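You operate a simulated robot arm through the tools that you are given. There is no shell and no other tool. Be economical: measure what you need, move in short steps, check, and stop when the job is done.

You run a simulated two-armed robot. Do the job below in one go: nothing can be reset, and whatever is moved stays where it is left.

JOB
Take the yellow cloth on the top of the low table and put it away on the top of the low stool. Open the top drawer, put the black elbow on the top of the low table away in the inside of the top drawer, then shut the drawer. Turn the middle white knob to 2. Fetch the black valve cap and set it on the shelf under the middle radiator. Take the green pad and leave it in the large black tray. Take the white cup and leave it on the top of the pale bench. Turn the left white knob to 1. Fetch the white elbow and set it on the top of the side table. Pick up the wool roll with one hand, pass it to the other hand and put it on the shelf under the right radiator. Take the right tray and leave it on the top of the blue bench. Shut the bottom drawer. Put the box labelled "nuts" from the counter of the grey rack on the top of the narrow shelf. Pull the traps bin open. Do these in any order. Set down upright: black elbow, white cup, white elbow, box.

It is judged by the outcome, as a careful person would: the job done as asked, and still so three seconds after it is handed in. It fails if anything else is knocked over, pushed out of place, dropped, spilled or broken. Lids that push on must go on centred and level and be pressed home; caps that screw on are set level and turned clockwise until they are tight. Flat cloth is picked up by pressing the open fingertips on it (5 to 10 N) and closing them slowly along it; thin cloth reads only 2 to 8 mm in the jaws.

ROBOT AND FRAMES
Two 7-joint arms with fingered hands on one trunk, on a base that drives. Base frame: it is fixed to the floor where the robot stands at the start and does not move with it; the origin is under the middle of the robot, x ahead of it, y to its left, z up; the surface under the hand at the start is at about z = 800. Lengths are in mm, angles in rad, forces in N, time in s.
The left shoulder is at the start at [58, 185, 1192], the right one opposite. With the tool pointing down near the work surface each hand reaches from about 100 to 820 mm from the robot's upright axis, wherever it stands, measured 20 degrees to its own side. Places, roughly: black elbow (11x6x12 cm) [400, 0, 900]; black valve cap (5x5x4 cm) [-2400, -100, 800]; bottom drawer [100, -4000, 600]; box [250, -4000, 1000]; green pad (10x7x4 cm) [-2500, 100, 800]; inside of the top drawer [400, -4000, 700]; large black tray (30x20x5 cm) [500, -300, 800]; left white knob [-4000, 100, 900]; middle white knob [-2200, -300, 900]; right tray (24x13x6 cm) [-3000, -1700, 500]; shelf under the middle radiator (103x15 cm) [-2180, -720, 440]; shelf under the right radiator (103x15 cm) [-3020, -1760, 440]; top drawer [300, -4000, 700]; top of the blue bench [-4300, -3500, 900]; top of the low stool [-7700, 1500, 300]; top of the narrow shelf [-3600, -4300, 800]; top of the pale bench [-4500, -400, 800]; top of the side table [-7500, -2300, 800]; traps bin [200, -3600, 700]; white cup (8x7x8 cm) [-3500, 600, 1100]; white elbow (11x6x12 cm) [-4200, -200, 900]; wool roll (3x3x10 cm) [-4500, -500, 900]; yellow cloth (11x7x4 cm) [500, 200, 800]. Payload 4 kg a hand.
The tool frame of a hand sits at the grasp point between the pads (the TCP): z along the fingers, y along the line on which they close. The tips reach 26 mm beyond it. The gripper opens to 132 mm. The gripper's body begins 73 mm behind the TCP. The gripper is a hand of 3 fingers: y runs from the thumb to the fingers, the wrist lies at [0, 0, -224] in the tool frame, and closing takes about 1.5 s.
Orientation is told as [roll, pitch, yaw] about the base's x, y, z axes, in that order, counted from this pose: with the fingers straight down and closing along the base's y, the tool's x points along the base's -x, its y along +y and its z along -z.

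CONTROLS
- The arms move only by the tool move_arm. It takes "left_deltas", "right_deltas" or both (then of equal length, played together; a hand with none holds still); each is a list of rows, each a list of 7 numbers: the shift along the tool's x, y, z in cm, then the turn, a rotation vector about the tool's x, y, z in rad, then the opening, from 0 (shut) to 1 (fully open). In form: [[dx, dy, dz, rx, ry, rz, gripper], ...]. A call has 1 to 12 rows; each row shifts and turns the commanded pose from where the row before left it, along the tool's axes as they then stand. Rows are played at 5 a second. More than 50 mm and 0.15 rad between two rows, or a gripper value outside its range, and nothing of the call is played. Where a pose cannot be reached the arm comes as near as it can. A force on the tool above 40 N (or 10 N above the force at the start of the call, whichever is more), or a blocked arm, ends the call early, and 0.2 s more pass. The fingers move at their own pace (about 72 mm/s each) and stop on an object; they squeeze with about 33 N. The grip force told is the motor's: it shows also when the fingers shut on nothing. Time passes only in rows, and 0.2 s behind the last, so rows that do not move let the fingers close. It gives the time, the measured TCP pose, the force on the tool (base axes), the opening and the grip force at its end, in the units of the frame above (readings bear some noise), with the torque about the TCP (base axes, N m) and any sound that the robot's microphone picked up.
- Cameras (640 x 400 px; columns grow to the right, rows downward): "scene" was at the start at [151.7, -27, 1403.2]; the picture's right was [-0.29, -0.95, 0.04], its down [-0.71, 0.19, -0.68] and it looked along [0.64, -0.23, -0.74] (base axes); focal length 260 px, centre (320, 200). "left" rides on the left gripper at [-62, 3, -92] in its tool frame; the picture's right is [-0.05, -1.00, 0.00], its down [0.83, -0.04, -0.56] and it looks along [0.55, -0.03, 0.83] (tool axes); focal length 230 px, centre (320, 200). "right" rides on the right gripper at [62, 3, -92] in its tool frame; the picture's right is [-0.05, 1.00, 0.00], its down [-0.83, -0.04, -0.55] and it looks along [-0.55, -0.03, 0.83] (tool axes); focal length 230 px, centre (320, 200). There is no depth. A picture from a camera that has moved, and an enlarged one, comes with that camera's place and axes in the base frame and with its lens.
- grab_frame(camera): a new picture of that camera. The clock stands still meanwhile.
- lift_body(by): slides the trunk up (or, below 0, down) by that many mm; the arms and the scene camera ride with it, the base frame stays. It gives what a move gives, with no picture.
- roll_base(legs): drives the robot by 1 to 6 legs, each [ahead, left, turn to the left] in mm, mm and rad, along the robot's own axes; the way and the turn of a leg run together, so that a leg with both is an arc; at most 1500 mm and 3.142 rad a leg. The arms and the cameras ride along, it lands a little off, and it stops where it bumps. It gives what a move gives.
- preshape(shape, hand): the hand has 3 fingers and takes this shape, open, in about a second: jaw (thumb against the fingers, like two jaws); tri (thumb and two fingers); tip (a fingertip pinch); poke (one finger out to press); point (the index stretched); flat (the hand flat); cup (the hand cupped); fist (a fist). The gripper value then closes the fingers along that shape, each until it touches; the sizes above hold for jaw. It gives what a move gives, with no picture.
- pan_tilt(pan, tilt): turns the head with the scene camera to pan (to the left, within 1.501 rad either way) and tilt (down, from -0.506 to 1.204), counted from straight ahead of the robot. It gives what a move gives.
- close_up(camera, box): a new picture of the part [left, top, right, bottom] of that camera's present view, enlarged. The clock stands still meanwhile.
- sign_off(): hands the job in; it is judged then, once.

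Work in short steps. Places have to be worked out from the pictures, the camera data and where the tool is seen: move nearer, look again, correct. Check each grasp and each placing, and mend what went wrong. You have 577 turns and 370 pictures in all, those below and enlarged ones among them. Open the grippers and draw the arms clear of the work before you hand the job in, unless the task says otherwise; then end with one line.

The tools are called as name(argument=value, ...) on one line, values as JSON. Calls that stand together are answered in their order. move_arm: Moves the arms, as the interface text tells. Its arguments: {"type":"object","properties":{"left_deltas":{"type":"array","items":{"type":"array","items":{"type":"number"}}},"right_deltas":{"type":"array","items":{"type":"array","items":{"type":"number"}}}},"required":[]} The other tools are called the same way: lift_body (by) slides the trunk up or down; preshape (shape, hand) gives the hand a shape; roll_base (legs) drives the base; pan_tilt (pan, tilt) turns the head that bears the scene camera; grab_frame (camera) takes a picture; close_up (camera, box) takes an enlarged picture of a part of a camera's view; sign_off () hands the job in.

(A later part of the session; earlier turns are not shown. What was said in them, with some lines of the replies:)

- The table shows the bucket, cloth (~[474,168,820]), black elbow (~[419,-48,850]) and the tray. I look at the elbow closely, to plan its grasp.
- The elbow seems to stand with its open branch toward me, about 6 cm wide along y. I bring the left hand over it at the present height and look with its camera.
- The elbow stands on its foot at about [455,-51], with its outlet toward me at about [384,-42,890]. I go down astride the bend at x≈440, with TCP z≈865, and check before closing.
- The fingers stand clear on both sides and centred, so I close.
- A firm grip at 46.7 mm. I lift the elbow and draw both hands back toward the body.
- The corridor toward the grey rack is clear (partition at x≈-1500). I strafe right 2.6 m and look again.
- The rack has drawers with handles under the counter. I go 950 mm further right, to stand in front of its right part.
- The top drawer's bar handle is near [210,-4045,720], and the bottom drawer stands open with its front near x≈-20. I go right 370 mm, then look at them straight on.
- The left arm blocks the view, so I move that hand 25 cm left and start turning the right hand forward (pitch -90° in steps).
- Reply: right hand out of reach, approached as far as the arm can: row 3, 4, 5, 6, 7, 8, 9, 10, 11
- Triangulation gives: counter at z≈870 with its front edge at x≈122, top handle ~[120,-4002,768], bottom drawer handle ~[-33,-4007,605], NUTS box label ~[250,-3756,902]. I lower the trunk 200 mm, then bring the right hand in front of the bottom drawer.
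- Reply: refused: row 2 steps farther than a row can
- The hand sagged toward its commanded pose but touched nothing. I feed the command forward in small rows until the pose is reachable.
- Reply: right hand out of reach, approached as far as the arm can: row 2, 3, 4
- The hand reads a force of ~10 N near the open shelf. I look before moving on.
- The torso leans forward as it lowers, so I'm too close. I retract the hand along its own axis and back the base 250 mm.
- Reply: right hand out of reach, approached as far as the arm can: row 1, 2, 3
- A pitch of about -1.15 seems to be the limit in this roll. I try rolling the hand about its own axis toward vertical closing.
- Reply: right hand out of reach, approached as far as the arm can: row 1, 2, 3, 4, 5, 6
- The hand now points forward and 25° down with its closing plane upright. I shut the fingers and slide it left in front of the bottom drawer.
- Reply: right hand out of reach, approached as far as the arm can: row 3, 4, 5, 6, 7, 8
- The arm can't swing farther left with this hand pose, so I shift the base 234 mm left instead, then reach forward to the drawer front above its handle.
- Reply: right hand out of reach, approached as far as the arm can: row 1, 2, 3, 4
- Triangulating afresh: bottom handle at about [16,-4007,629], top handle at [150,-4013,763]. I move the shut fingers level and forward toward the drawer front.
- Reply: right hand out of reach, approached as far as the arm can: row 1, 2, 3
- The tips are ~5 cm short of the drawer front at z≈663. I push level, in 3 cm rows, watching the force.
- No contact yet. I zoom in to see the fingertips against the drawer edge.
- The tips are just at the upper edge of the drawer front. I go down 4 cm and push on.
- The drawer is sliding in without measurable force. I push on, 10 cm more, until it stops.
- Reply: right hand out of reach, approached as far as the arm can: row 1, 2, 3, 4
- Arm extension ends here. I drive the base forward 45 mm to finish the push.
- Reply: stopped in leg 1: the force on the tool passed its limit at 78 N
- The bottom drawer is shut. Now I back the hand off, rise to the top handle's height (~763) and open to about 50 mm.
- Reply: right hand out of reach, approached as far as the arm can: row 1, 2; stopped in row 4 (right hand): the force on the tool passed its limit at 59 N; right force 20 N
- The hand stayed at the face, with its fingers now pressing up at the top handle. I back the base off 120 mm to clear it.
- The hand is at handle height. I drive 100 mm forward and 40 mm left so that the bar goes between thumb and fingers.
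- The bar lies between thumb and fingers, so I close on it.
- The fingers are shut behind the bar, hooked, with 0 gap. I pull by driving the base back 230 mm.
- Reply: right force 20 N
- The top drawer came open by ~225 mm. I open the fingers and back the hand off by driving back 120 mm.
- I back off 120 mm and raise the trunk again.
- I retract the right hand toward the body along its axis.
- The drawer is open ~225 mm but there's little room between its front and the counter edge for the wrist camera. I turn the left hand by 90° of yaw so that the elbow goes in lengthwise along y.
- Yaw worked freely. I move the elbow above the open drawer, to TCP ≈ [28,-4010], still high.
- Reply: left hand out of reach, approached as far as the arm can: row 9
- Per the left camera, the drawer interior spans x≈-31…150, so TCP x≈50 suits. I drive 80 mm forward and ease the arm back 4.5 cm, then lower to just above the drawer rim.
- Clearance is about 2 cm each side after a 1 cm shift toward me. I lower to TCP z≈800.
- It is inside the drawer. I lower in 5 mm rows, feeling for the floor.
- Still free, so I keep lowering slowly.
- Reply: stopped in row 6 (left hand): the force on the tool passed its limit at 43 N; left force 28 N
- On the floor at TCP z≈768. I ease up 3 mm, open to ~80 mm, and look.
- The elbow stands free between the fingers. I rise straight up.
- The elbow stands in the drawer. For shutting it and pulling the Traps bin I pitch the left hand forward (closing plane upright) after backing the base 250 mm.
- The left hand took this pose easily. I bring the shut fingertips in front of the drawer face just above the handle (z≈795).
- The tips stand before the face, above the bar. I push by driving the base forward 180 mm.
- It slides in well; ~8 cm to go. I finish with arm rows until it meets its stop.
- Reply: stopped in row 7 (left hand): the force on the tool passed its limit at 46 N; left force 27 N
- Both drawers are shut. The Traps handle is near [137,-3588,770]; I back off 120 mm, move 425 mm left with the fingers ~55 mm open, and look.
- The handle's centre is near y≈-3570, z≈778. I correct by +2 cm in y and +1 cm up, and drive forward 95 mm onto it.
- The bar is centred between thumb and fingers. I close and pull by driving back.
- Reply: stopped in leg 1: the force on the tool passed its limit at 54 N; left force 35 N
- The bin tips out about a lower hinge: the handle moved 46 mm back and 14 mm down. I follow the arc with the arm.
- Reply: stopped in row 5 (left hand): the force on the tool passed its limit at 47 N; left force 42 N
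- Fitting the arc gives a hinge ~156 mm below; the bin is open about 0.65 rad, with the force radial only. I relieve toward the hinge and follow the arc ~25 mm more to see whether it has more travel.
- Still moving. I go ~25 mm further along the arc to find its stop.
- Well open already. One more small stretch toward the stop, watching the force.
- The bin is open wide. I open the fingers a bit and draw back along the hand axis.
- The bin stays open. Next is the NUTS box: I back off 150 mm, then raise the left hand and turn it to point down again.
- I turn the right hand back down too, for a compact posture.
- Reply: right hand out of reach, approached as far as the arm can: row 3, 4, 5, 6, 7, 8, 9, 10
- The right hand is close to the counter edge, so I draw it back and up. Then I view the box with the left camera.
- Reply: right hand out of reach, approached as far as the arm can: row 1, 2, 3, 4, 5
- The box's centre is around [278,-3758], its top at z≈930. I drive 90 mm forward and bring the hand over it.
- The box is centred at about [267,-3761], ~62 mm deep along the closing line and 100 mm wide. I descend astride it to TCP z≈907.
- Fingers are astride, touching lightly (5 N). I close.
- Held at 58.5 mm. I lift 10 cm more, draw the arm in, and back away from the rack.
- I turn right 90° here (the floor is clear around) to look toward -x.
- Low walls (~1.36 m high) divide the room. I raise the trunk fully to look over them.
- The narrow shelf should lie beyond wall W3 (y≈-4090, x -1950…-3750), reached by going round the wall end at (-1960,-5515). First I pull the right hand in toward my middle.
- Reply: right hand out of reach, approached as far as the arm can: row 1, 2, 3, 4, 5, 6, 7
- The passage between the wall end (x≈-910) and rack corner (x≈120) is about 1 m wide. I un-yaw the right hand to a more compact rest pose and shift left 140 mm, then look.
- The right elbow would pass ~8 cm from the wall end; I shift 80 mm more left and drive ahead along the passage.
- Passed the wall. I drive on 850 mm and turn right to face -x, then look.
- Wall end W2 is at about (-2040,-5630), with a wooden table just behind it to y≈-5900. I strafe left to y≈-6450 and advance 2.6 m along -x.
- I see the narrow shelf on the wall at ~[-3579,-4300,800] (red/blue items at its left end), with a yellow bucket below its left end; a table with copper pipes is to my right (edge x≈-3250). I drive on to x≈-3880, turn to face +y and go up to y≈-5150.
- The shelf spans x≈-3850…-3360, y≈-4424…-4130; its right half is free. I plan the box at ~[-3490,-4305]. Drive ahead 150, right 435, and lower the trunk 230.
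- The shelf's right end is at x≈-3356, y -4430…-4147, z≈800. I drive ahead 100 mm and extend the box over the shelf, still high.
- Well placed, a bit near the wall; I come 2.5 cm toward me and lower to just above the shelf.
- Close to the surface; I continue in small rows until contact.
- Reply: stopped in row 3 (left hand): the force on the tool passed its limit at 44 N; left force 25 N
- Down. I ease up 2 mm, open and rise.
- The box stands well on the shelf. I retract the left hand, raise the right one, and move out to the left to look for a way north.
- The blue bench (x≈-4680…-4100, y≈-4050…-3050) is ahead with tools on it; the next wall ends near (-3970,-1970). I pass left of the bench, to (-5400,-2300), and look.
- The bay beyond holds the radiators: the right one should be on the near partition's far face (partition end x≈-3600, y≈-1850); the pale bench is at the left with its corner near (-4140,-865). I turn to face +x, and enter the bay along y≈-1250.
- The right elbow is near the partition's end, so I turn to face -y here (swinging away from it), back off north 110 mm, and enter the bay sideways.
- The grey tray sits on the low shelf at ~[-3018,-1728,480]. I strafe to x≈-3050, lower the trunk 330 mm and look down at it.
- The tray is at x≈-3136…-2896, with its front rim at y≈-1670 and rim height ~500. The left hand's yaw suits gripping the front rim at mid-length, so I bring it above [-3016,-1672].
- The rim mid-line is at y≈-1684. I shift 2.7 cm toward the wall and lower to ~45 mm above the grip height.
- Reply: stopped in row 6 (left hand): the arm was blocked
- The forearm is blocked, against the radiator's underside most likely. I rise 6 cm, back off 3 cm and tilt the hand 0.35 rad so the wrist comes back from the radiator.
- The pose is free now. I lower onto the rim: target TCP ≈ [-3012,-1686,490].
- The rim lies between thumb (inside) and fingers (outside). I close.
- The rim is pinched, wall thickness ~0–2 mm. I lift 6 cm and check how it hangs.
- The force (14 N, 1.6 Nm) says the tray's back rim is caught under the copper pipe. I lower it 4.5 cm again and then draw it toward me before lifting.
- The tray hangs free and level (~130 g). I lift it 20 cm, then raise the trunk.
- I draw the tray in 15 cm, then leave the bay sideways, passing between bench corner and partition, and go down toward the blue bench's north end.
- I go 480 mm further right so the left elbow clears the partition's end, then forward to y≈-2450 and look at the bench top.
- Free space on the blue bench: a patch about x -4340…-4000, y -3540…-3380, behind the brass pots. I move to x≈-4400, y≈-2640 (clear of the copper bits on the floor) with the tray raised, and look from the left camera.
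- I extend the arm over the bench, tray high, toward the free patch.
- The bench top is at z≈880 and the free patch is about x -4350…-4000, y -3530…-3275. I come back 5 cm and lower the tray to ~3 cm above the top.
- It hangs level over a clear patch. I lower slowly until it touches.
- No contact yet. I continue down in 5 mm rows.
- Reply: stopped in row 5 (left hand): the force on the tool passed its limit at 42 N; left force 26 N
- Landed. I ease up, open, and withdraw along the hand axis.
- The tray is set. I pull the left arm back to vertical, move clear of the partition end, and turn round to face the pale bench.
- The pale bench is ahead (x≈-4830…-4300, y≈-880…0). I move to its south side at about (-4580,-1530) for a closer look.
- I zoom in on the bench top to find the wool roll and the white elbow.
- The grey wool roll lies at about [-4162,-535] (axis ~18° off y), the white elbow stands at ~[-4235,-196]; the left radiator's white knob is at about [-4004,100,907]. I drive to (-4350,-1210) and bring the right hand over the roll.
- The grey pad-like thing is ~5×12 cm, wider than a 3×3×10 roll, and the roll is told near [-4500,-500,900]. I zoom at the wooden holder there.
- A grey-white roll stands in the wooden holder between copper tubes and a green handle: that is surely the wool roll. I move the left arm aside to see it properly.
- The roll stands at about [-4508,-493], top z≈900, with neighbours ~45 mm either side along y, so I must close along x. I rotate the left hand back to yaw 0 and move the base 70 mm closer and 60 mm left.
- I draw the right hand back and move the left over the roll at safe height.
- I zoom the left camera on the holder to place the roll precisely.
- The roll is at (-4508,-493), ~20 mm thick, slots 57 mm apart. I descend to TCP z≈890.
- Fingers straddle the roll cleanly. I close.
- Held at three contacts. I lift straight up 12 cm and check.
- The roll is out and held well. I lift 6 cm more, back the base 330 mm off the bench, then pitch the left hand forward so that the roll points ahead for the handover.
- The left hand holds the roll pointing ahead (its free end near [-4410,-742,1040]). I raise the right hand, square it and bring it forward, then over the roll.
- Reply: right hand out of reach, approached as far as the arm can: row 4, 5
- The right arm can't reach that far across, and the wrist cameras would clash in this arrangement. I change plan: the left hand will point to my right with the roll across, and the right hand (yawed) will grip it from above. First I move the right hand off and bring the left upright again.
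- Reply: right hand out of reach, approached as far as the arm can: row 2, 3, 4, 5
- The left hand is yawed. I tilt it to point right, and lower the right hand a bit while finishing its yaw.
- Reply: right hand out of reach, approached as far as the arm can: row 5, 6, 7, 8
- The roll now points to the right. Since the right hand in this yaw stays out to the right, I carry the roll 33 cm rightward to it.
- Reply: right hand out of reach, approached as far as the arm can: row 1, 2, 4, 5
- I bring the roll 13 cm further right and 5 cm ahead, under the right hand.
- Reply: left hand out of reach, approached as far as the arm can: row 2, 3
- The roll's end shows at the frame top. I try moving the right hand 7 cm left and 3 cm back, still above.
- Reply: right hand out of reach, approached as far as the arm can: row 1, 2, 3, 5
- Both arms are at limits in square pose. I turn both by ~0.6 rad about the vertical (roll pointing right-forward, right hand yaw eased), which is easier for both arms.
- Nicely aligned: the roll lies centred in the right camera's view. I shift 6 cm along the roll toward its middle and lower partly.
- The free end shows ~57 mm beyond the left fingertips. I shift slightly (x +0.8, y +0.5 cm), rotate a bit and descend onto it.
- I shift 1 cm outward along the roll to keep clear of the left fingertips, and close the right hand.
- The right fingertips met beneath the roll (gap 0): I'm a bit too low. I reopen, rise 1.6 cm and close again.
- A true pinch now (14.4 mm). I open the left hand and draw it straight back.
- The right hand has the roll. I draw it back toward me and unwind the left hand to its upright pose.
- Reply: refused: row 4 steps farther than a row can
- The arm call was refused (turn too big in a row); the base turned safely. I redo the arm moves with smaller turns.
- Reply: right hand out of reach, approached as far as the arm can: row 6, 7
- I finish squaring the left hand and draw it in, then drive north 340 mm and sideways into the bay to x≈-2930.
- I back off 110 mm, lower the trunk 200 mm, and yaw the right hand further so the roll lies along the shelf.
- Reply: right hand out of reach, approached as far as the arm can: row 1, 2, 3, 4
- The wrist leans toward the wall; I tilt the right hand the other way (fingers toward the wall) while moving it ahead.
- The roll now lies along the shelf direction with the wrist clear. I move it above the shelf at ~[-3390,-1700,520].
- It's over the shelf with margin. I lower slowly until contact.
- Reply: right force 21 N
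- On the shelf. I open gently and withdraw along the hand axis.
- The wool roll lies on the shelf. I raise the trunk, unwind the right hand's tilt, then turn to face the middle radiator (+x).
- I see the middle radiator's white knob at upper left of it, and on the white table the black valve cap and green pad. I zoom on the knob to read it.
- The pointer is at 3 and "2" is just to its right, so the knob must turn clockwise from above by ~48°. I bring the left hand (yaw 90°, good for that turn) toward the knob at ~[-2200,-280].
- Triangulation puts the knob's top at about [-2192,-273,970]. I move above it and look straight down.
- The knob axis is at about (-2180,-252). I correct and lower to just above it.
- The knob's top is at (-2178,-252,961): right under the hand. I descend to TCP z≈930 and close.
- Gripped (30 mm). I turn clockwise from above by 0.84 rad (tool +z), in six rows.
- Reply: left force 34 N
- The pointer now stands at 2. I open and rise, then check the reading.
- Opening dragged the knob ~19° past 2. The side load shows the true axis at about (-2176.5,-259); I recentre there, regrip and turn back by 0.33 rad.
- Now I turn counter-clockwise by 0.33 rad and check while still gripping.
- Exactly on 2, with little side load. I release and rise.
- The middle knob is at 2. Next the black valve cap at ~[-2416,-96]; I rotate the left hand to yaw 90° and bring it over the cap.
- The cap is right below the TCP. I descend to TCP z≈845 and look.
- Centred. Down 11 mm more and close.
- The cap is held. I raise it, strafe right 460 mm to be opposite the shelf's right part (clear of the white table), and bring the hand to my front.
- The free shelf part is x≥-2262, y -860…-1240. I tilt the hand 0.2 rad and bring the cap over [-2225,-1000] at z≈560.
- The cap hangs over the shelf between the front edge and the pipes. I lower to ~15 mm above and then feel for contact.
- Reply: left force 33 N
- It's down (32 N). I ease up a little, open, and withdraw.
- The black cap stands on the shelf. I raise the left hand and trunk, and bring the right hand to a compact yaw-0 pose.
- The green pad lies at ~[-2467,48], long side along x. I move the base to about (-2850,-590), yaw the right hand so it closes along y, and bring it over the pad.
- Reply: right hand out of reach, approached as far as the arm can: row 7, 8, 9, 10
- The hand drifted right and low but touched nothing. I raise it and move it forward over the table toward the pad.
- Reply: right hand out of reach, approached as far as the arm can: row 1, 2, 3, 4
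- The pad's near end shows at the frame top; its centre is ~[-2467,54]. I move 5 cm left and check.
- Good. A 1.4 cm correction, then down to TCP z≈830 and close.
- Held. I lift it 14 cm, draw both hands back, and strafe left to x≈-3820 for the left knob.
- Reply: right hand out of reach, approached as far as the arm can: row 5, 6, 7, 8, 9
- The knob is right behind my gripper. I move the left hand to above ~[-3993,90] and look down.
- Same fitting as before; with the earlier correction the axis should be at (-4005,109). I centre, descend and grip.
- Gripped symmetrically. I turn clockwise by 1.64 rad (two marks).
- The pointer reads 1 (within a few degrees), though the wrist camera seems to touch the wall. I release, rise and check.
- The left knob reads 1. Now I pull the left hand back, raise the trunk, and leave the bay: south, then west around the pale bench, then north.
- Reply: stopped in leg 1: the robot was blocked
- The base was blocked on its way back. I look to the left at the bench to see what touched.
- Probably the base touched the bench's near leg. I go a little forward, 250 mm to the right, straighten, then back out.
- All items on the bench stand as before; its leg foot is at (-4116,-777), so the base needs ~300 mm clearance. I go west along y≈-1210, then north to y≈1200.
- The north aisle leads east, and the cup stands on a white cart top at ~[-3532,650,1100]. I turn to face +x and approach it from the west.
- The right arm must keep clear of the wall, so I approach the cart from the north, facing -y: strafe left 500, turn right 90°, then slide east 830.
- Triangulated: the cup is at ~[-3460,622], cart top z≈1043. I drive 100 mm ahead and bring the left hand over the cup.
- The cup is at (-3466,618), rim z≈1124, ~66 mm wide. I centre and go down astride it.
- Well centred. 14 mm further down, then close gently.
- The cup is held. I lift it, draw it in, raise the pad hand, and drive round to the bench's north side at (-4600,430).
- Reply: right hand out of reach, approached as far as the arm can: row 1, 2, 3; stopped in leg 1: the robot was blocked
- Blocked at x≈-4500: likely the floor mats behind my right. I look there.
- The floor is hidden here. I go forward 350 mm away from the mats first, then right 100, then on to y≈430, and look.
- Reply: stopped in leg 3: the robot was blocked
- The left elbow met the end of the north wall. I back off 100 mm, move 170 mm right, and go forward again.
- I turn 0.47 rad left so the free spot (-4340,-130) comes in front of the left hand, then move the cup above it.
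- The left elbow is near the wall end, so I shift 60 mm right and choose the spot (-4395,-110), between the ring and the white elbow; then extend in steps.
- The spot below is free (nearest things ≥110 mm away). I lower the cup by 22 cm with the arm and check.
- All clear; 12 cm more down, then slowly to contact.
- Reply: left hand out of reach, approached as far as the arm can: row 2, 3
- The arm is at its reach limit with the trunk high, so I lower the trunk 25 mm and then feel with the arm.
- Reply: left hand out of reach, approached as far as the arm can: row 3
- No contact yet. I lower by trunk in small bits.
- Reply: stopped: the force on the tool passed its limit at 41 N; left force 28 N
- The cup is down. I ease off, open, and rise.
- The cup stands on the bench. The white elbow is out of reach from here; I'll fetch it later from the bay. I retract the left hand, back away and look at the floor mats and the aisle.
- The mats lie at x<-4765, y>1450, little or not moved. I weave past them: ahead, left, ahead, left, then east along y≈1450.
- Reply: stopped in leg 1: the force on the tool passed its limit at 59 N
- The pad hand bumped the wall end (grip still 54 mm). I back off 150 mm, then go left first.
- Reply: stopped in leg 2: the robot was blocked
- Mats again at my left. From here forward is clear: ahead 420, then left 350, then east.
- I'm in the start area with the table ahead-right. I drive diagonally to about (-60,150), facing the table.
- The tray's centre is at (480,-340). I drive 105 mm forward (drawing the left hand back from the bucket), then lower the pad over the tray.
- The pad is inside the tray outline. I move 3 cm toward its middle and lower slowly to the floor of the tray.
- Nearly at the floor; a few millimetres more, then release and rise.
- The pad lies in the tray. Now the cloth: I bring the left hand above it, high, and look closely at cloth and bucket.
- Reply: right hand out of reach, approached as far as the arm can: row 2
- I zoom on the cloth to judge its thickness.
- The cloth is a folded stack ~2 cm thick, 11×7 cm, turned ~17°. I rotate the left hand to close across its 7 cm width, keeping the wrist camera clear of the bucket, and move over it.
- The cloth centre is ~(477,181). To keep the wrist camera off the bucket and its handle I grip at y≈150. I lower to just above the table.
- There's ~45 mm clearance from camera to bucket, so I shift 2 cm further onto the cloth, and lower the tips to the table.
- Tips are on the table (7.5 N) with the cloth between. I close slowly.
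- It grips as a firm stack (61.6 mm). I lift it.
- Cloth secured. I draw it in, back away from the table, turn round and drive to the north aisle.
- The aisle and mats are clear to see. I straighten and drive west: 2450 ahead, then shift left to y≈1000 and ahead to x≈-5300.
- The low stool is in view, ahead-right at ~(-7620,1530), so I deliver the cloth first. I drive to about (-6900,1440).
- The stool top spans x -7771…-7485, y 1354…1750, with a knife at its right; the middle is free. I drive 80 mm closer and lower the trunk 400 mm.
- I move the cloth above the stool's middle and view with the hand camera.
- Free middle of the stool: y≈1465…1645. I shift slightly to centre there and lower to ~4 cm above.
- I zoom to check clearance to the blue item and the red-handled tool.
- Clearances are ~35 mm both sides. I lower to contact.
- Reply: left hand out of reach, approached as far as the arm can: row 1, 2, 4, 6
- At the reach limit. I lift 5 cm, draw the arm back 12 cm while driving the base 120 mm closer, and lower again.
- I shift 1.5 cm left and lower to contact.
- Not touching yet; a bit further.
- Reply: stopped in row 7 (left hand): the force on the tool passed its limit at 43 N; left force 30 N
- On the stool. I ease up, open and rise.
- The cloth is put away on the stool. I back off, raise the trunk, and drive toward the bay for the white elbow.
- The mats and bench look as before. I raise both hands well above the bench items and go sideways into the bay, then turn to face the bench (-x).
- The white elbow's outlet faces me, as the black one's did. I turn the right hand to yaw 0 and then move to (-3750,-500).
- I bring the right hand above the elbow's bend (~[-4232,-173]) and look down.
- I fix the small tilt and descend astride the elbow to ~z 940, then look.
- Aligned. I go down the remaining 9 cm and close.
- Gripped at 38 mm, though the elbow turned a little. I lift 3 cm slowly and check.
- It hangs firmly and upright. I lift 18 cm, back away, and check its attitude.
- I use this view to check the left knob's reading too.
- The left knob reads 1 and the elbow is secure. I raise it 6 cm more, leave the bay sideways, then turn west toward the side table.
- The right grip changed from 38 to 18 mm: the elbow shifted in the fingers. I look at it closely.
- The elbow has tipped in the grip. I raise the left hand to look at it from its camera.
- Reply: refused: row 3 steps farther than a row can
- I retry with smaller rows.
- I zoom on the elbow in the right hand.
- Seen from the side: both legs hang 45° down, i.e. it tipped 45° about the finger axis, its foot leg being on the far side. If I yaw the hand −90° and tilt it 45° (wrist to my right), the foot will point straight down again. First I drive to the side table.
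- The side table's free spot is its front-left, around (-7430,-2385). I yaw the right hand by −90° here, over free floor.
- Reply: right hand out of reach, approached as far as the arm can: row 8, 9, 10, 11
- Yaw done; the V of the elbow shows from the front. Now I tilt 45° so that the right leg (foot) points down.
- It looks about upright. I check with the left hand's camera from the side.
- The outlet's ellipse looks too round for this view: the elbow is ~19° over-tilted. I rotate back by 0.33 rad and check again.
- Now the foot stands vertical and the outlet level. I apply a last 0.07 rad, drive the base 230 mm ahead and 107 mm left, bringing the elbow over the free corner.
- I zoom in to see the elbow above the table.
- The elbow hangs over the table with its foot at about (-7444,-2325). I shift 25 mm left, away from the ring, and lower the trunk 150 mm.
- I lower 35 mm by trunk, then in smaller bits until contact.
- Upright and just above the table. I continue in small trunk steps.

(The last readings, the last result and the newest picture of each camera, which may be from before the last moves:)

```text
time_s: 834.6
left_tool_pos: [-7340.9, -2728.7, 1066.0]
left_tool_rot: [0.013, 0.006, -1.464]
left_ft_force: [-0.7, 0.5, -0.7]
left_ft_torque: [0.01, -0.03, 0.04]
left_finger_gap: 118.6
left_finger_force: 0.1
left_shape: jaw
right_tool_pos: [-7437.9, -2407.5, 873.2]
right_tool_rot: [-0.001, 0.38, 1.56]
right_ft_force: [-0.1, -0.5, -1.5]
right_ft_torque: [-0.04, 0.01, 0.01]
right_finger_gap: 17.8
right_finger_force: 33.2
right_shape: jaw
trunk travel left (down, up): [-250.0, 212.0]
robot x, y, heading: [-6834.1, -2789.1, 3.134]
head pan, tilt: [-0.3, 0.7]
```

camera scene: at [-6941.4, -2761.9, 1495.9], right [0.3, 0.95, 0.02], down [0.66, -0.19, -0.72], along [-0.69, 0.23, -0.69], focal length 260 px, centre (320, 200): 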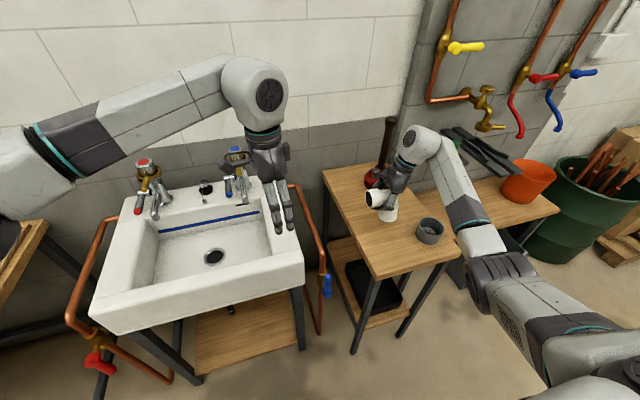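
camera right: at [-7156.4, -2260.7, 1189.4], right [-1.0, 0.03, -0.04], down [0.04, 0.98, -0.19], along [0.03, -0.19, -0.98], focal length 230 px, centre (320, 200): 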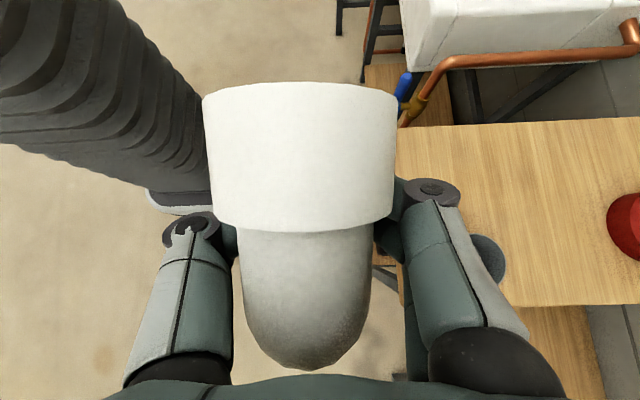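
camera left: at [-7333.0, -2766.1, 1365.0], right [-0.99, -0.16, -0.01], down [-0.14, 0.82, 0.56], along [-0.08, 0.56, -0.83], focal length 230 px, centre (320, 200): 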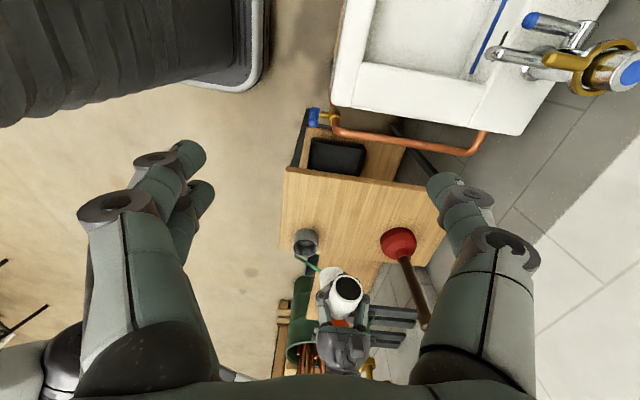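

Still free; further steps down.

lift_body(by=-6)

lift_body(by=-6)

lift_body(by=-6)

close_up(camera="scene", box=[320, 140, 480, 280])

```text
time_s: 835.1
left_tool_pos: [-7341.7, -2728.4, 1061.1]
left_tool_rot: [0.014, 0.007, -1.467]
left_ft_force: [-0.3, 0.4, 0.1]
left_ft_torque: [-0.03, -0.02, 0.0]
left_finger_gap: 118.7
left_finger_force: 0.0
left_shape: jaw
right_tool_pos: [-7438.6, -2407.3, 866.8]
right_tool_rot: [-0.001, 0.38, 1.562]
right_ft_force: [0.6, -0.1, -1.5]
right_ft_torque: [-0.02, 0.02, 0.01]
right_finger_gap: 17.9
right_finger_force: 33.3
right_shape: jaw
trunk travel left (down, up): [-244.0, 218.0]
robot x, y, heading: [-6833.6, -2784.4, 3.139]
head pan, tilt: [-0.3, 0.7]
```

```text
time_s: 835.7
left_tool_pos: [-7342.5, -2729.8, 1053.2]
left_tool_rot: [0.015, 0.008, -1.465]
left_ft_force: [0.0, 0.0, -0.5]
left_ft_torque: [-0.01, 0.02, -0.01]
left_finger_gap: 118.5
left_finger_force: 0.0
left_shape: jaw
right_tool_pos: [-7439.1, -2407.5, 862.1]
right_tool_rot: [-0.001, 0.38, 1.562]
right_ft_force: [-0.6, 0.3, -0.5]
right_ft_torque: [0.0, 0.03, -0.01]
right_finger_gap: 17.7
right_finger_force: 32.2
right_shape: jaw
trunk travel left (down, up): [-238.0, 224.0]
robot x, y, heading: [-6833.8, -2783.3, 3.139]
head pan, tilt: [-0.3, 0.7]
```

```text
time_s: 836.2
left_tool_pos: [-7342.2, -2729.9, 1048.7]
left_tool_rot: [0.011, 0.008, -1.465]
left_ft_force: [0.2, -1.0, -0.2]
left_ft_torque: [-0.01, 0.0, -0.02]
left_finger_gap: 118.7
left_finger_force: 0.1
left_shape: jaw
right_tool_pos: [-7437.5, -2406.8, 855.2]
right_tool_rot: [0.0, 0.38, 1.56]
right_ft_force: [-0.5, -0.5, -0.6]
right_ft_torque: [0.0, 0.01, 0.02]
right_finger_gap: 17.9
right_finger_force: 32.9
right_shape: jaw
trunk travel left (down, up): [-232.0, 230.0]
robot x, y, heading: [-6833.9, -2789.1, 3.137]
head pan, tilt: [-0.3, 0.7]
```

```text
2.86 times, centred on (400, 210) of scene
camera zoom: at [-6982.0, -2762.1, 1410.1], right [0.3, 0.95, 0.04], down [0.71, -0.19, -0.67], along [-0.63, 0.23, -0.74], focal length 744 px, centre (91, 171)
```

zoom: 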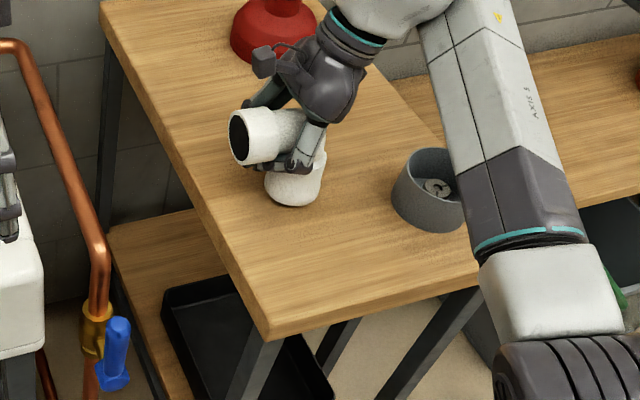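

Close now. I go on in 5 mm steps.

lift_body(by=-5)

lift_body(by=-5)

lift_body(by=-5)

close_up(camera="scene", box=[320, 140, 480, 280])

```text
time_s: 836.8
left_tool_pos: [-7341.8, -2729.6, 1042.9]
left_tool_rot: [0.014, 0.007, -1.467]
left_ft_force: [0.5, -1.2, -0.7]
left_ft_torque: [-0.02, 0.01, 0.0]
left_finger_gap: 118.8
left_finger_force: 0.1
left_shape: jaw
right_tool_pos: [-7437.7, -2407.3, 849.5]
right_tool_rot: [0.0, 0.38, 1.562]
right_ft_force: [0.2, -0.7, -0.2]
right_ft_torque: [-0.02, 0.02, 0.0]
right_finger_gap: 17.8
right_finger_force: 32.3
right_shape: jaw
trunk travel left (down, up): [-227.0, 235.0]
robot x, y, heading: [-6836.0, -2785.9, 3.138]
head pan, tilt: [-0.3, 0.7]
```

```text
time_s: 837.3
left_tool_pos: [-7342.3, -2728.9, 1037.8]
left_tool_rot: [0.015, 0.006, -1.466]
left_ft_force: [0.8, -0.3, -0.2]
left_ft_torque: [-0.01, 0.01, 0.0]
left_finger_gap: 118.7
left_finger_force: 0.0
left_shape: jaw
right_tool_pos: [-7437.2, -2407.7, 846.3]
right_tool_rot: [0.001, 0.377, 1.562]
right_ft_force: [0.4, 0.3, -0.7]
right_ft_torque: [-0.01, -0.01, 0.0]
right_finger_gap: 17.9
right_finger_force: 33.2
right_shape: jaw
trunk travel left (down, up): [-222.0, 240.0]
robot x, y, heading: [-6834.1, -2784.8, 3.137]
head pan, tilt: [-0.3, 0.7]
```

```text
time_s: 837.9
left_tool_pos: [-7342.0, -2728.2, 1032.0]
left_tool_rot: [0.013, 0.006, -1.467]
left_ft_force: [-0.9, 0.8, -0.5]
left_ft_torque: [-0.02, 0.0, -0.01]
left_finger_gap: 118.4
left_finger_force: 0.0
left_shape: jaw
right_tool_pos: [-7437.9, -2407.8, 839.7]
right_tool_rot: [0.0, 0.379, 1.562]
right_ft_force: [-0.9, -0.8, -0.5]
right_ft_torque: [-0.06, 0.02, 0.01]
right_finger_gap: 18.2
right_finger_force: 33.5
right_shape: jaw
trunk travel left (down, up): [-217.0, 245.0]
robot x, y, heading: [-6834.5, -2789.0, 3.137]
head pan, tilt: [-0.3, 0.7]
```

```text
2.86 times, centred on (400, 210) of scene
camera zoom: at [-6991.6, -2762.1, 1392.0], right [0.3, 0.95, 0.05], down [0.73, -0.19, -0.66], along [-0.62, 0.23, -0.75], focal length 744 px, centre (91, 171)
```

zoom: 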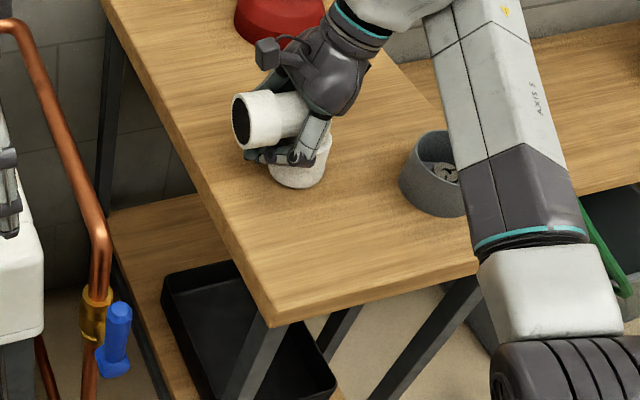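

Clear of the ring. I keep lowering.

lift_body(by=-5)

lift_body(by=-5)

lift_body(by=-5)

close_up(camera="scene", box=[320, 140, 480, 280])

```text
time_s: 838.4
left_tool_pos: [-7341.6, -2729.2, 1028.9]
left_tool_rot: [0.013, 0.008, -1.467]
left_ft_force: [-0.1, 0.6, -0.1]
left_ft_torque: [0.0, 0.01, 0.01]
left_finger_gap: 118.5
left_finger_force: 0.0
left_shape: jaw
right_tool_pos: [-7438.1, -2407.8, 835.4]
right_tool_rot: [0.0, 0.377, 1.561]
right_ft_force: [0.0, -0.6, -0.8]
right_ft_torque: [0.0, -0.01, 0.02]
right_finger_gap: 17.5
right_finger_force: 33.3
right_shape: jaw
trunk travel left (down, up): [-212.0, 250.0]
robot x, y, heading: [-6836.2, -2782.8, 3.138]
head pan, tilt: [-0.3, 0.7]
```

```text
time_s: 839.0
left_tool_pos: [-7340.0, -2729.8, 1023.7]
left_tool_rot: [0.012, 0.007, -1.466]
left_ft_force: [0.3, -0.8, 0.8]
left_ft_torque: [0.05, 0.03, 0.01]
left_finger_gap: 118.5
left_finger_force: 0.1
left_shape: jaw
right_tool_pos: [-7437.1, -2407.4, 831.2]
right_tool_rot: [0.005, 0.38, 1.562]
right_ft_force: [1.5, 0.0, 5.9]
right_ft_torque: [0.12, 0.04, -0.03]
right_finger_gap: 17.8
right_finger_force: 32.8
right_shape: jaw
trunk travel left (down, up): [-207.0, 255.0]
robot x, y, heading: [-6836.3, -2785.6, 3.139]
head pan, tilt: [-0.3, 0.7]
```

```text
time_s: 839.5
left_tool_pos: [-7338.8, -2730.5, 1020.9]
left_tool_rot: [0.011, 0.009, -1.469]
left_ft_force: [0.2, -0.1, 0.0]
left_ft_torque: [0.01, 0.01, 0.0]
left_finger_gap: 118.5
left_finger_force: 0.0
left_shape: jaw
right_tool_pos: [-7435.8, -2407.5, 829.1]
right_tool_rot: [0.011, 0.378, 1.563]
right_ft_force: [4.8, 3.0, 28.1]
right_ft_torque: [0.59, 0.21, -0.14]
right_finger_gap: 18.2
right_finger_force: 33.5
right_shape: jaw
trunk travel left (down, up): [-202.0, 260.0]
robot x, y, heading: [-6836.5, -2788.1, 3.135]
head pan, tilt: [-0.3, 0.7]
```

```text
2.86 times, centred on (400, 210) of scene
camera zoom: at [-6997.4, -2763.6, 1374.5], right [0.3, 0.95, 0.05], down [0.74, -0.19, -0.65], along [-0.61, 0.23, -0.76], focal length 744 px, centre (91, 171)
```

zoom: 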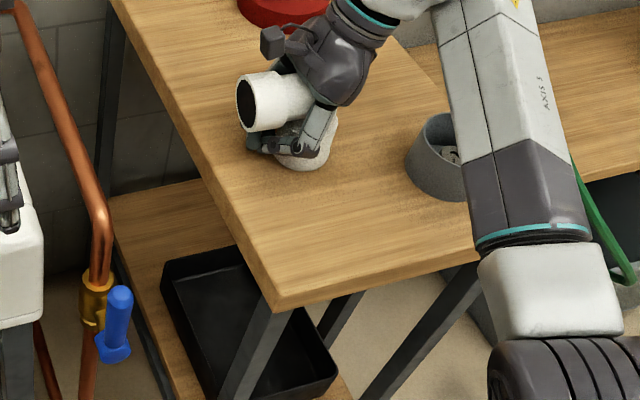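

Contact at 28 N, with the foot on the table. I ease 2 mm up and open step by step, watching that it stays standing.

lift_body(by=3)

move_arm(right_deltas=[[0, 0, 0, 0, 0, 0, 0.25], [0, 0, 0, 0, 0, 0, 0.35], [0, 0, 0, 0, 0, 0, 0.45], [0, 0, 0, 0, 0, 0, 0.45]])

close_up(camera="scene", box=[320, 140, 480, 280])

grab_frame(camera="right")

```text
time_s: 840.0
left_tool_pos: [-7338.5, -2729.9, 1022.8]
left_tool_rot: [0.01, 0.01, -1.467]
left_ft_force: [0.4, 0.2, 0.5]
left_ft_torque: [0.05, -0.02, -0.01]
left_finger_gap: 118.7
left_finger_force: 0.0
left_shape: jaw
right_tool_pos: [-7436.6, -2407.9, 831.9]
right_tool_rot: [0.004, 0.38, 1.561]
right_ft_force: [3.4, 1.8, 23.0]
right_ft_torque: [0.5, 0.17, -0.07]
right_finger_gap: 17.5
right_finger_force: 33.4
right_shape: jaw
trunk travel left (down, up): [-205.0, 257.0]
robot x, y, heading: [-6834.4, -2787.1, 3.135]
head pan, tilt: [-0.3, 0.7]
```

```text
time_s: 841.0
left_tool_pos: [-7339.1, -2730.5, 1022.4]
left_tool_rot: [0.012, 0.01, -1.467]
left_ft_force: [0.2, 0.3, 0.2]
left_ft_torque: [0.01, -0.02, -0.04]
left_finger_gap: 118.4
left_finger_force: 0.0
left_shape: jaw
right_tool_pos: [-7435.7, -2407.7, 830.6]
right_tool_rot: [0.002, 0.38, 1.562]
right_ft_force: [3.3, 1.6, 21.4]
right_ft_torque: [0.45, 0.24, -0.04]
right_finger_gap: 57.8
right_finger_force: 0.0
right_shape: jaw
trunk travel left (down, up): [-205.0, 257.0]
robot x, y, heading: [-6835.8, -2786.2, 3.14]
head pan, tilt: [-0.3, 0.7]
```

```text
2.86 times, centred on (400, 210) of scene
camera zoom: at [-6996.3, -2763.6, 1377.8], right [0.3, 0.95, 0.05], down [0.73, -0.19, -0.65], along [-0.61, 0.23, -0.76], focal length 744 px, centre (91, 171)
```

zoom: 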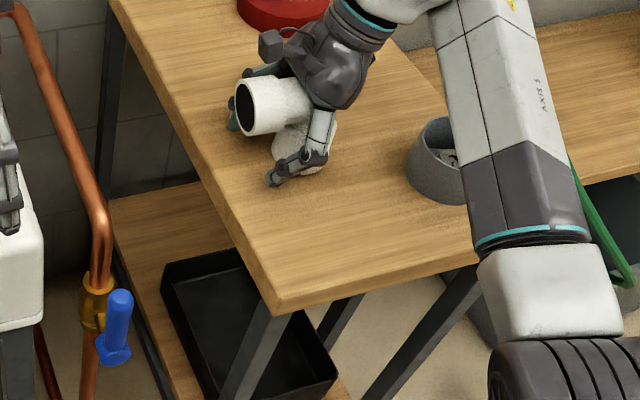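

```text
88 pictures are left
camera right: at [-7438.4, -2431.2, 938.7], right [-1.0, 0.06, -0.02], down [0.05, 0.98, 0.21], along [0.03, 0.21, -0.98], focal length 230 px, centre (320, 200)
```

right: 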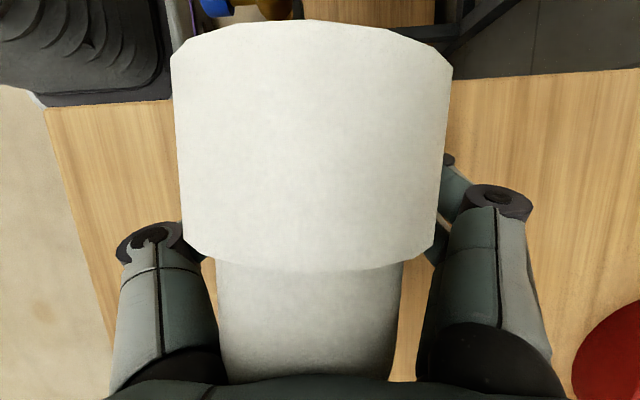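

The palm still rests on its top (21 N) but it stands by itself. I open wider and withdraw up along the hand axis, slowly.

move_arm(right_deltas=[[0, 0, -0.3, 0, 0, 0, 0.65], [0, 0, -0.3, 0, 0, 0, 0.7], [0, 0, -0.5, 0, 0, 0, 0.75], [0, 0, -1, 0, 0, 0, 0.75], [0, 0, -1.5, 0, 0, 0, 0.75]])

close_up(camera="scene", box=[320, 120, 480, 260])

grab_frame(camera="right")

```text
time_s: 842.2
left_tool_pos: [-7341.7, -2729.7, 1021.0]
left_tool_rot: [0.015, 0.008, -1.466]
left_ft_force: [-0.7, 0.7, -0.1]
left_ft_torque: [0.02, -0.02, 0.0]
left_finger_gap: 118.5
left_finger_force: 0.0
left_shape: jaw
right_tool_pos: [-7442.4, -2390.9, 856.4]
right_tool_rot: [0.001, 0.38, 1.563]
right_ft_force: [-0.3, 0.6, 0.1]
right_ft_torque: [-0.01, -0.01, -0.02]
right_finger_gap: 98.6
right_finger_force: 0.1
right_shape: jaw
right hand out of reach, approached as far as the arm can: row 5
trunk travel left (down, up): [-205.0, 257.0]
robot x, y, heading: [-6834.8, -2787.5, 3.134]
head pan, tilt: [-0.3, 0.7]
```

```text
2.86 times, centred on (400, 190) of scene
camera zoom: at [-6999.5, -2761.9, 1377.3], right [0.29, 0.95, 0.05], down [0.74, -0.19, -0.65], along [-0.61, 0.23, -0.76], focal length 744 px, centre (91, 229)
```

zoom: 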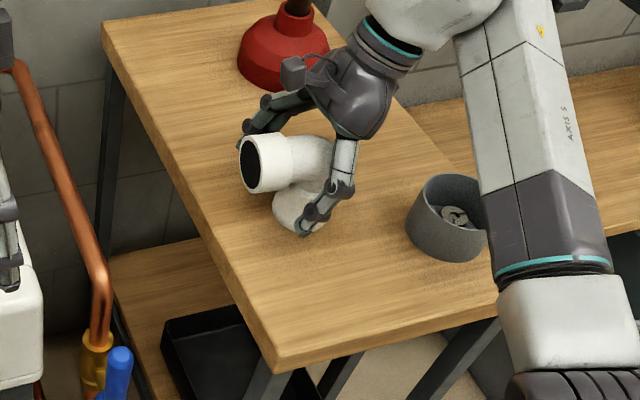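

```text
86 pictures are left
camera right: at [-7443.3, -2414.4, 964.8], right [-1.0, 0.06, -0.02], down [0.05, 0.98, 0.21], along [0.03, 0.21, -0.98], focal length 230 px, centre (320, 200)
```

right: 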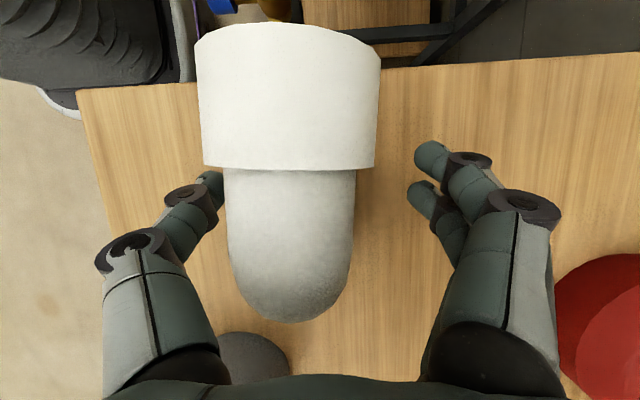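

The elbow stands upright by itself. I rise vertically with the trunk to clear it.

lift_body(by=60)

grab_frame(camera="right")

```text
time_s: 843.2
left_tool_pos: [-7341.6, -2729.1, 1079.0]
left_tool_rot: [0.013, 0.007, -1.465]
left_ft_force: [-0.5, -0.7, -1.0]
left_ft_torque: [0.01, 0.0, 0.01]
left_finger_gap: 118.4
left_finger_force: 0.1
left_shape: jaw
right_tool_pos: [-7442.4, -2390.7, 916.9]
right_tool_rot: [-0.001, 0.381, 1.559]
right_ft_force: [-0.3, -0.6, -0.4]
right_ft_torque: [0.01, -0.02, 0.01]
right_finger_gap: 98.7
right_finger_force: 0.0
right_shape: jaw
trunk travel left (down, up): [-265.0, 197.0]
robot x, y, heading: [-6836.3, -2786.9, 3.143]
head pan, tilt: [-0.3, 0.7]
```

```text
85 pictures are left
camera right: at [-7444.0, -2413.9, 1025.0], right [-1.0, 0.06, -0.02], down [0.05, 0.98, 0.21], along [0.03, 0.21, -0.98], focal length 230 px, centre (320, 200)
```

right: 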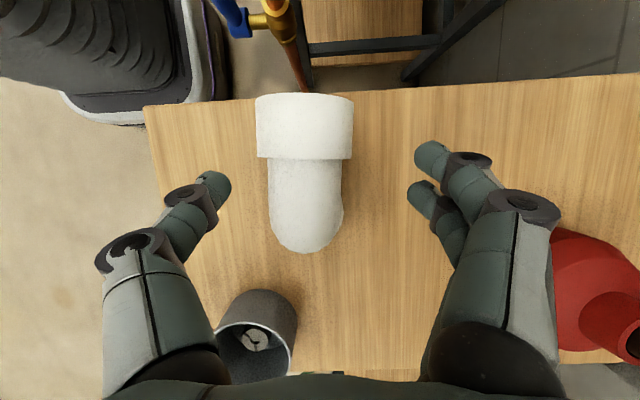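

I rise further, back off, and take a look at the table.

lift_body(by=150)

roll_base(legs=[[-300, 0, 0]])

close_up(camera="scene", box=[260, 100, 440, 260])

```text
time_s: 845.0
left_tool_pos: [-7340.3, -2729.1, 1231.3]
left_tool_rot: [0.014, 0.007, -1.464]
left_ft_force: [0.8, 0.6, 0.4]
left_ft_torque: [0.0, 0.01, -0.01]
left_finger_gap: 118.6
left_finger_force: 0.0
left_shape: jaw
right_tool_pos: [-7441.7, -2390.9, 1066.9]
right_tool_rot: [0.001, 0.379, 1.561]
right_ft_force: [0.2, -0.7, 0.7]
right_ft_torque: [0.01, -0.01, -0.02]
right_finger_gap: 98.7
right_finger_force: 0.2
right_shape: jaw
trunk travel left (down, up): [-415.0, 47.0]
robot x, y, heading: [-6834.9, -2787.5, 3.132]
head pan, tilt: [-0.3, 0.7]
```

```text
time_s: 847.0
left_tool_pos: [-7038.9, -2731.3, 1230.7]
left_tool_rot: [0.015, 0.006, -1.461]
left_ft_force: [-0.6, 0.6, -0.3]
left_ft_torque: [-0.01, -0.01, -0.01]
left_finger_gap: 118.5
left_finger_force: 0.1
left_shape: jaw
right_tool_pos: [-7139.9, -2393.7, 1066.6]
right_tool_rot: [-0.002, 0.378, 1.564]
right_ft_force: [0.3, 0.6, 1.1]
right_ft_torque: [-0.01, 0.03, -0.01]
right_finger_gap: 98.6
right_finger_force: 0.0
right_shape: jaw
trunk travel left (down, up): [-415.0, 47.0]
robot x, y, heading: [-6530.9, -2786.6, -3.139]
head pan, tilt: [-0.3, 0.7]
```

```text
2.50 times, centred on (350, 180) of scene
camera zoom: at [-6608.0, -2763.1, 1611.6], right [0.29, 0.96, 0.0], down [0.62, -0.19, -0.76], along [-0.73, 0.23, -0.65], focal length 651 px, centre (245, 250)
```

zoom: 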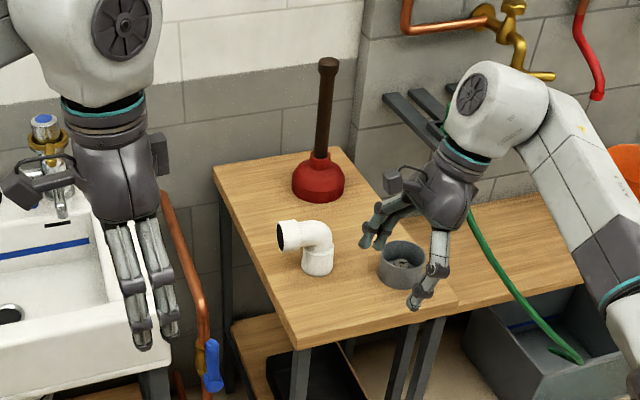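

The white elbow stands upright on the side table. I want to be sure nothing on the pale bench was disturbed: I back away, turn toward it and look.

roll_base(legs=[[-500, 0, 0], [0, 0, -2.3]])

pan_tilt(pan=0.0, tilt=0.3)

grab_frame(camera="scene")

```text
time_s: 855.4
left_tool_pos: [-5655.0, -2445.8, 1231.3]
left_tool_rot: [0.013, 0.007, 2.523]
left_ft_force: [0.4, 0.6, 0.5]
left_ft_torque: [-0.01, -0.01, 0.02]
left_finger_gap: 118.6
left_finger_force: 0.1
left_shape: jaw
right_tool_pos: [-5335.7, -2595.1, 1068.0]
right_tool_rot: [0.001, 0.379, -0.732]
right_ft_force: [-0.6, 0.3, 1.0]
right_ft_torque: [0.02, 0.0, 0.03]
right_finger_gap: 98.8
right_finger_force: 0.0
right_shape: jaw
trunk travel left (down, up): [-415.0, 47.0]
robot x, y, heading: [-6031.8, -2788.5, 0.844]
head pan, tilt: [-0.3, 0.7]
```

```text
time_s: 856.3
left_tool_pos: [-5654.9, -2445.0, 1232.1]
left_tool_rot: [0.013, 0.007, 2.523]
left_ft_force: [0.1, -0.6, 0.0]
left_ft_torque: [0.0, 0.03, 0.0]
left_finger_gap: 118.5
left_finger_force: 0.1
left_shape: jaw
right_tool_pos: [-5335.0, -2595.4, 1067.2]
right_tool_rot: [0.0, 0.378, -0.731]
right_ft_force: [0.4, 0.0, 0.3]
right_ft_torque: [-0.01, 0.0, -0.01]
right_finger_gap: 98.5
right_finger_force: 0.1
right_shape: jaw
trunk travel left (down, up): [-415.0, 47.0]
robot x, y, heading: [-6036.0, -2787.3, 0.85]
head pan, tilt: [0.0, 0.3]
```

```text
83 pictures are left
camera scene: at [-5973.6, -2723.7, 1647.7], right [0.75, -0.66, 0.0], down [-0.2, -0.23, -0.95], along [0.63, 0.71, -0.3], focal length 260 px, centre (320, 200)
```

scene: 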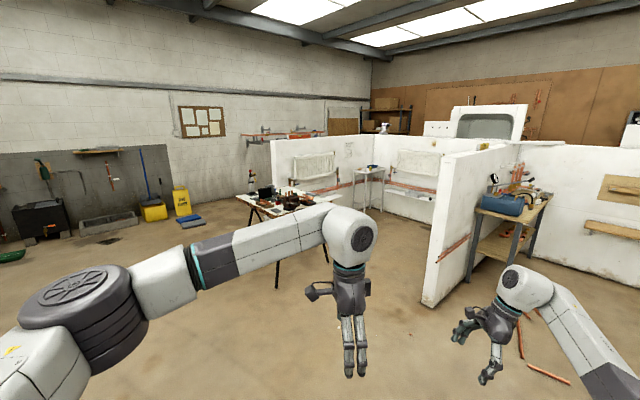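

close_up(camera="scene", box=[220, 150, 380, 260])

```text
3.64 times, centred on (300, 205) of scene
camera zoom: at [-5973.6, -2723.7, 1647.7], right [0.75, -0.66, 0.0], down [-0.2, -0.23, -0.95], along [0.63, 0.71, -0.3], focal length 947 px, centre (393, 182)
```

zoom: 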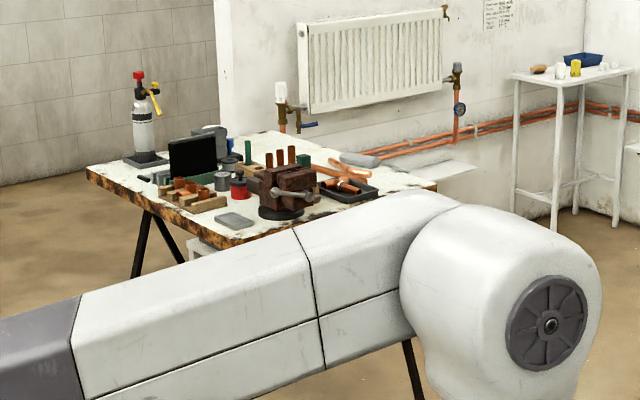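

Everything there looks in place; the cup is hidden from this angle. I drive a bit nearer and look once more.

roll_base(legs=[[300, 900, 0]])

pan_tilt(pan=-0.45, tilt=0.3)

grab_frame(camera="scene")

```text
time_s: 861.3
left_tool_pos: [-6135.0, -1615.2, 1232.4]
left_tool_rot: [0.015, 0.006, 2.531]
left_ft_force: [-0.2, -0.4, 0.2]
left_ft_torque: [-0.01, -0.01, -0.02]
left_finger_gap: 118.5
left_finger_force: 0.0
left_shape: jaw
right_tool_pos: [-5813.7, -1761.0, 1068.0]
right_tool_rot: [0.001, 0.381, -0.724]
right_ft_force: [-0.4, 0.5, -0.1]
right_ft_torque: [0.02, 0.01, 0.01]
right_finger_gap: 98.5
right_finger_force: 0.1
right_shape: jaw
trunk travel left (down, up): [-415.0, 47.0]
robot x, y, heading: [-6509.7, -1956.8, 0.852]
head pan, tilt: [0.0, 0.3]
```

```text
time_s: 862.2
left_tool_pos: [-6134.4, -1613.8, 1231.5]
left_tool_rot: [0.013, 0.007, 2.532]
left_ft_force: [0.9, 0.7, -0.1]
left_ft_torque: [-0.03, 0.0, 0.01]
left_finger_gap: 118.4
left_finger_force: 0.0
left_shape: jaw
right_tool_pos: [-5814.8, -1760.3, 1067.0]
right_tool_rot: [0.002, 0.378, -0.725]
right_ft_force: [-0.2, 0.4, -0.3]
right_ft_torque: [-0.02, -0.03, -0.01]
right_finger_gap: 98.8
right_finger_force: 0.0
right_shape: jaw
trunk travel left (down, up): [-415.0, 47.0]
robot x, y, heading: [-6508.7, -1959.5, 0.856]
head pan, tilt: [-0.45, 0.3]
```

```text
81 pictures are left
camera scene: at [-6426.7, -1927.8, 1647.9], right [0.39, -0.92, 0.0], down [-0.28, -0.12, -0.95], along [0.88, 0.37, -0.3], focal length 260 px, centre (320, 200)
```

scene: 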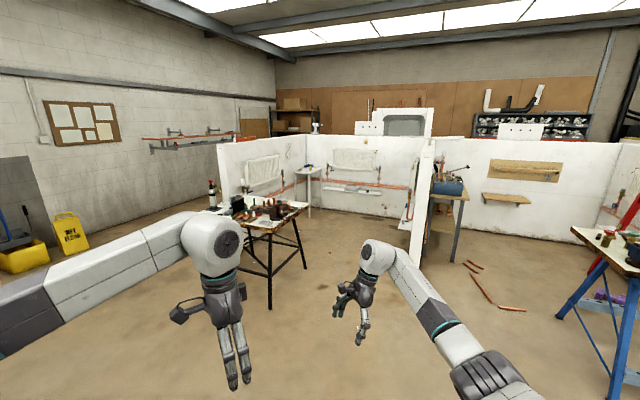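

close_up(camera="scene", box=[190, 160, 330, 260])

```text
4.00 times, centred on (260, 210) of scene
camera zoom: at [-6426.7, -1927.8, 1647.9], right [0.39, -0.92, 0.0], down [-0.28, -0.12, -0.95], along [0.88, 0.37, -0.3], focal length 1042 px, centre (560, 160)
```

zoom: 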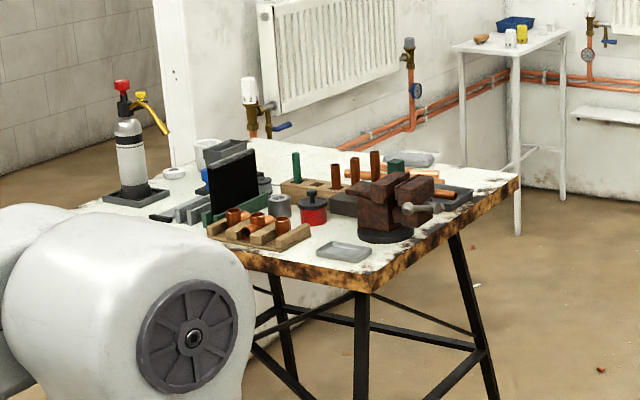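

The cup stands and all bench items are in place. Both hands are empty, open and clear, so I hand the job in.

sign_off()

```text
The job is handed in.
```

All the tasks are done and the job is handed in. Both drawers were shut and the traps bin stayed open when I last saw them. The left knob's pointer sits about 4° off the 1 mark. The base also nudged the floor mats and brushed the pale bench's leg, and neither looked displaced afterwards.
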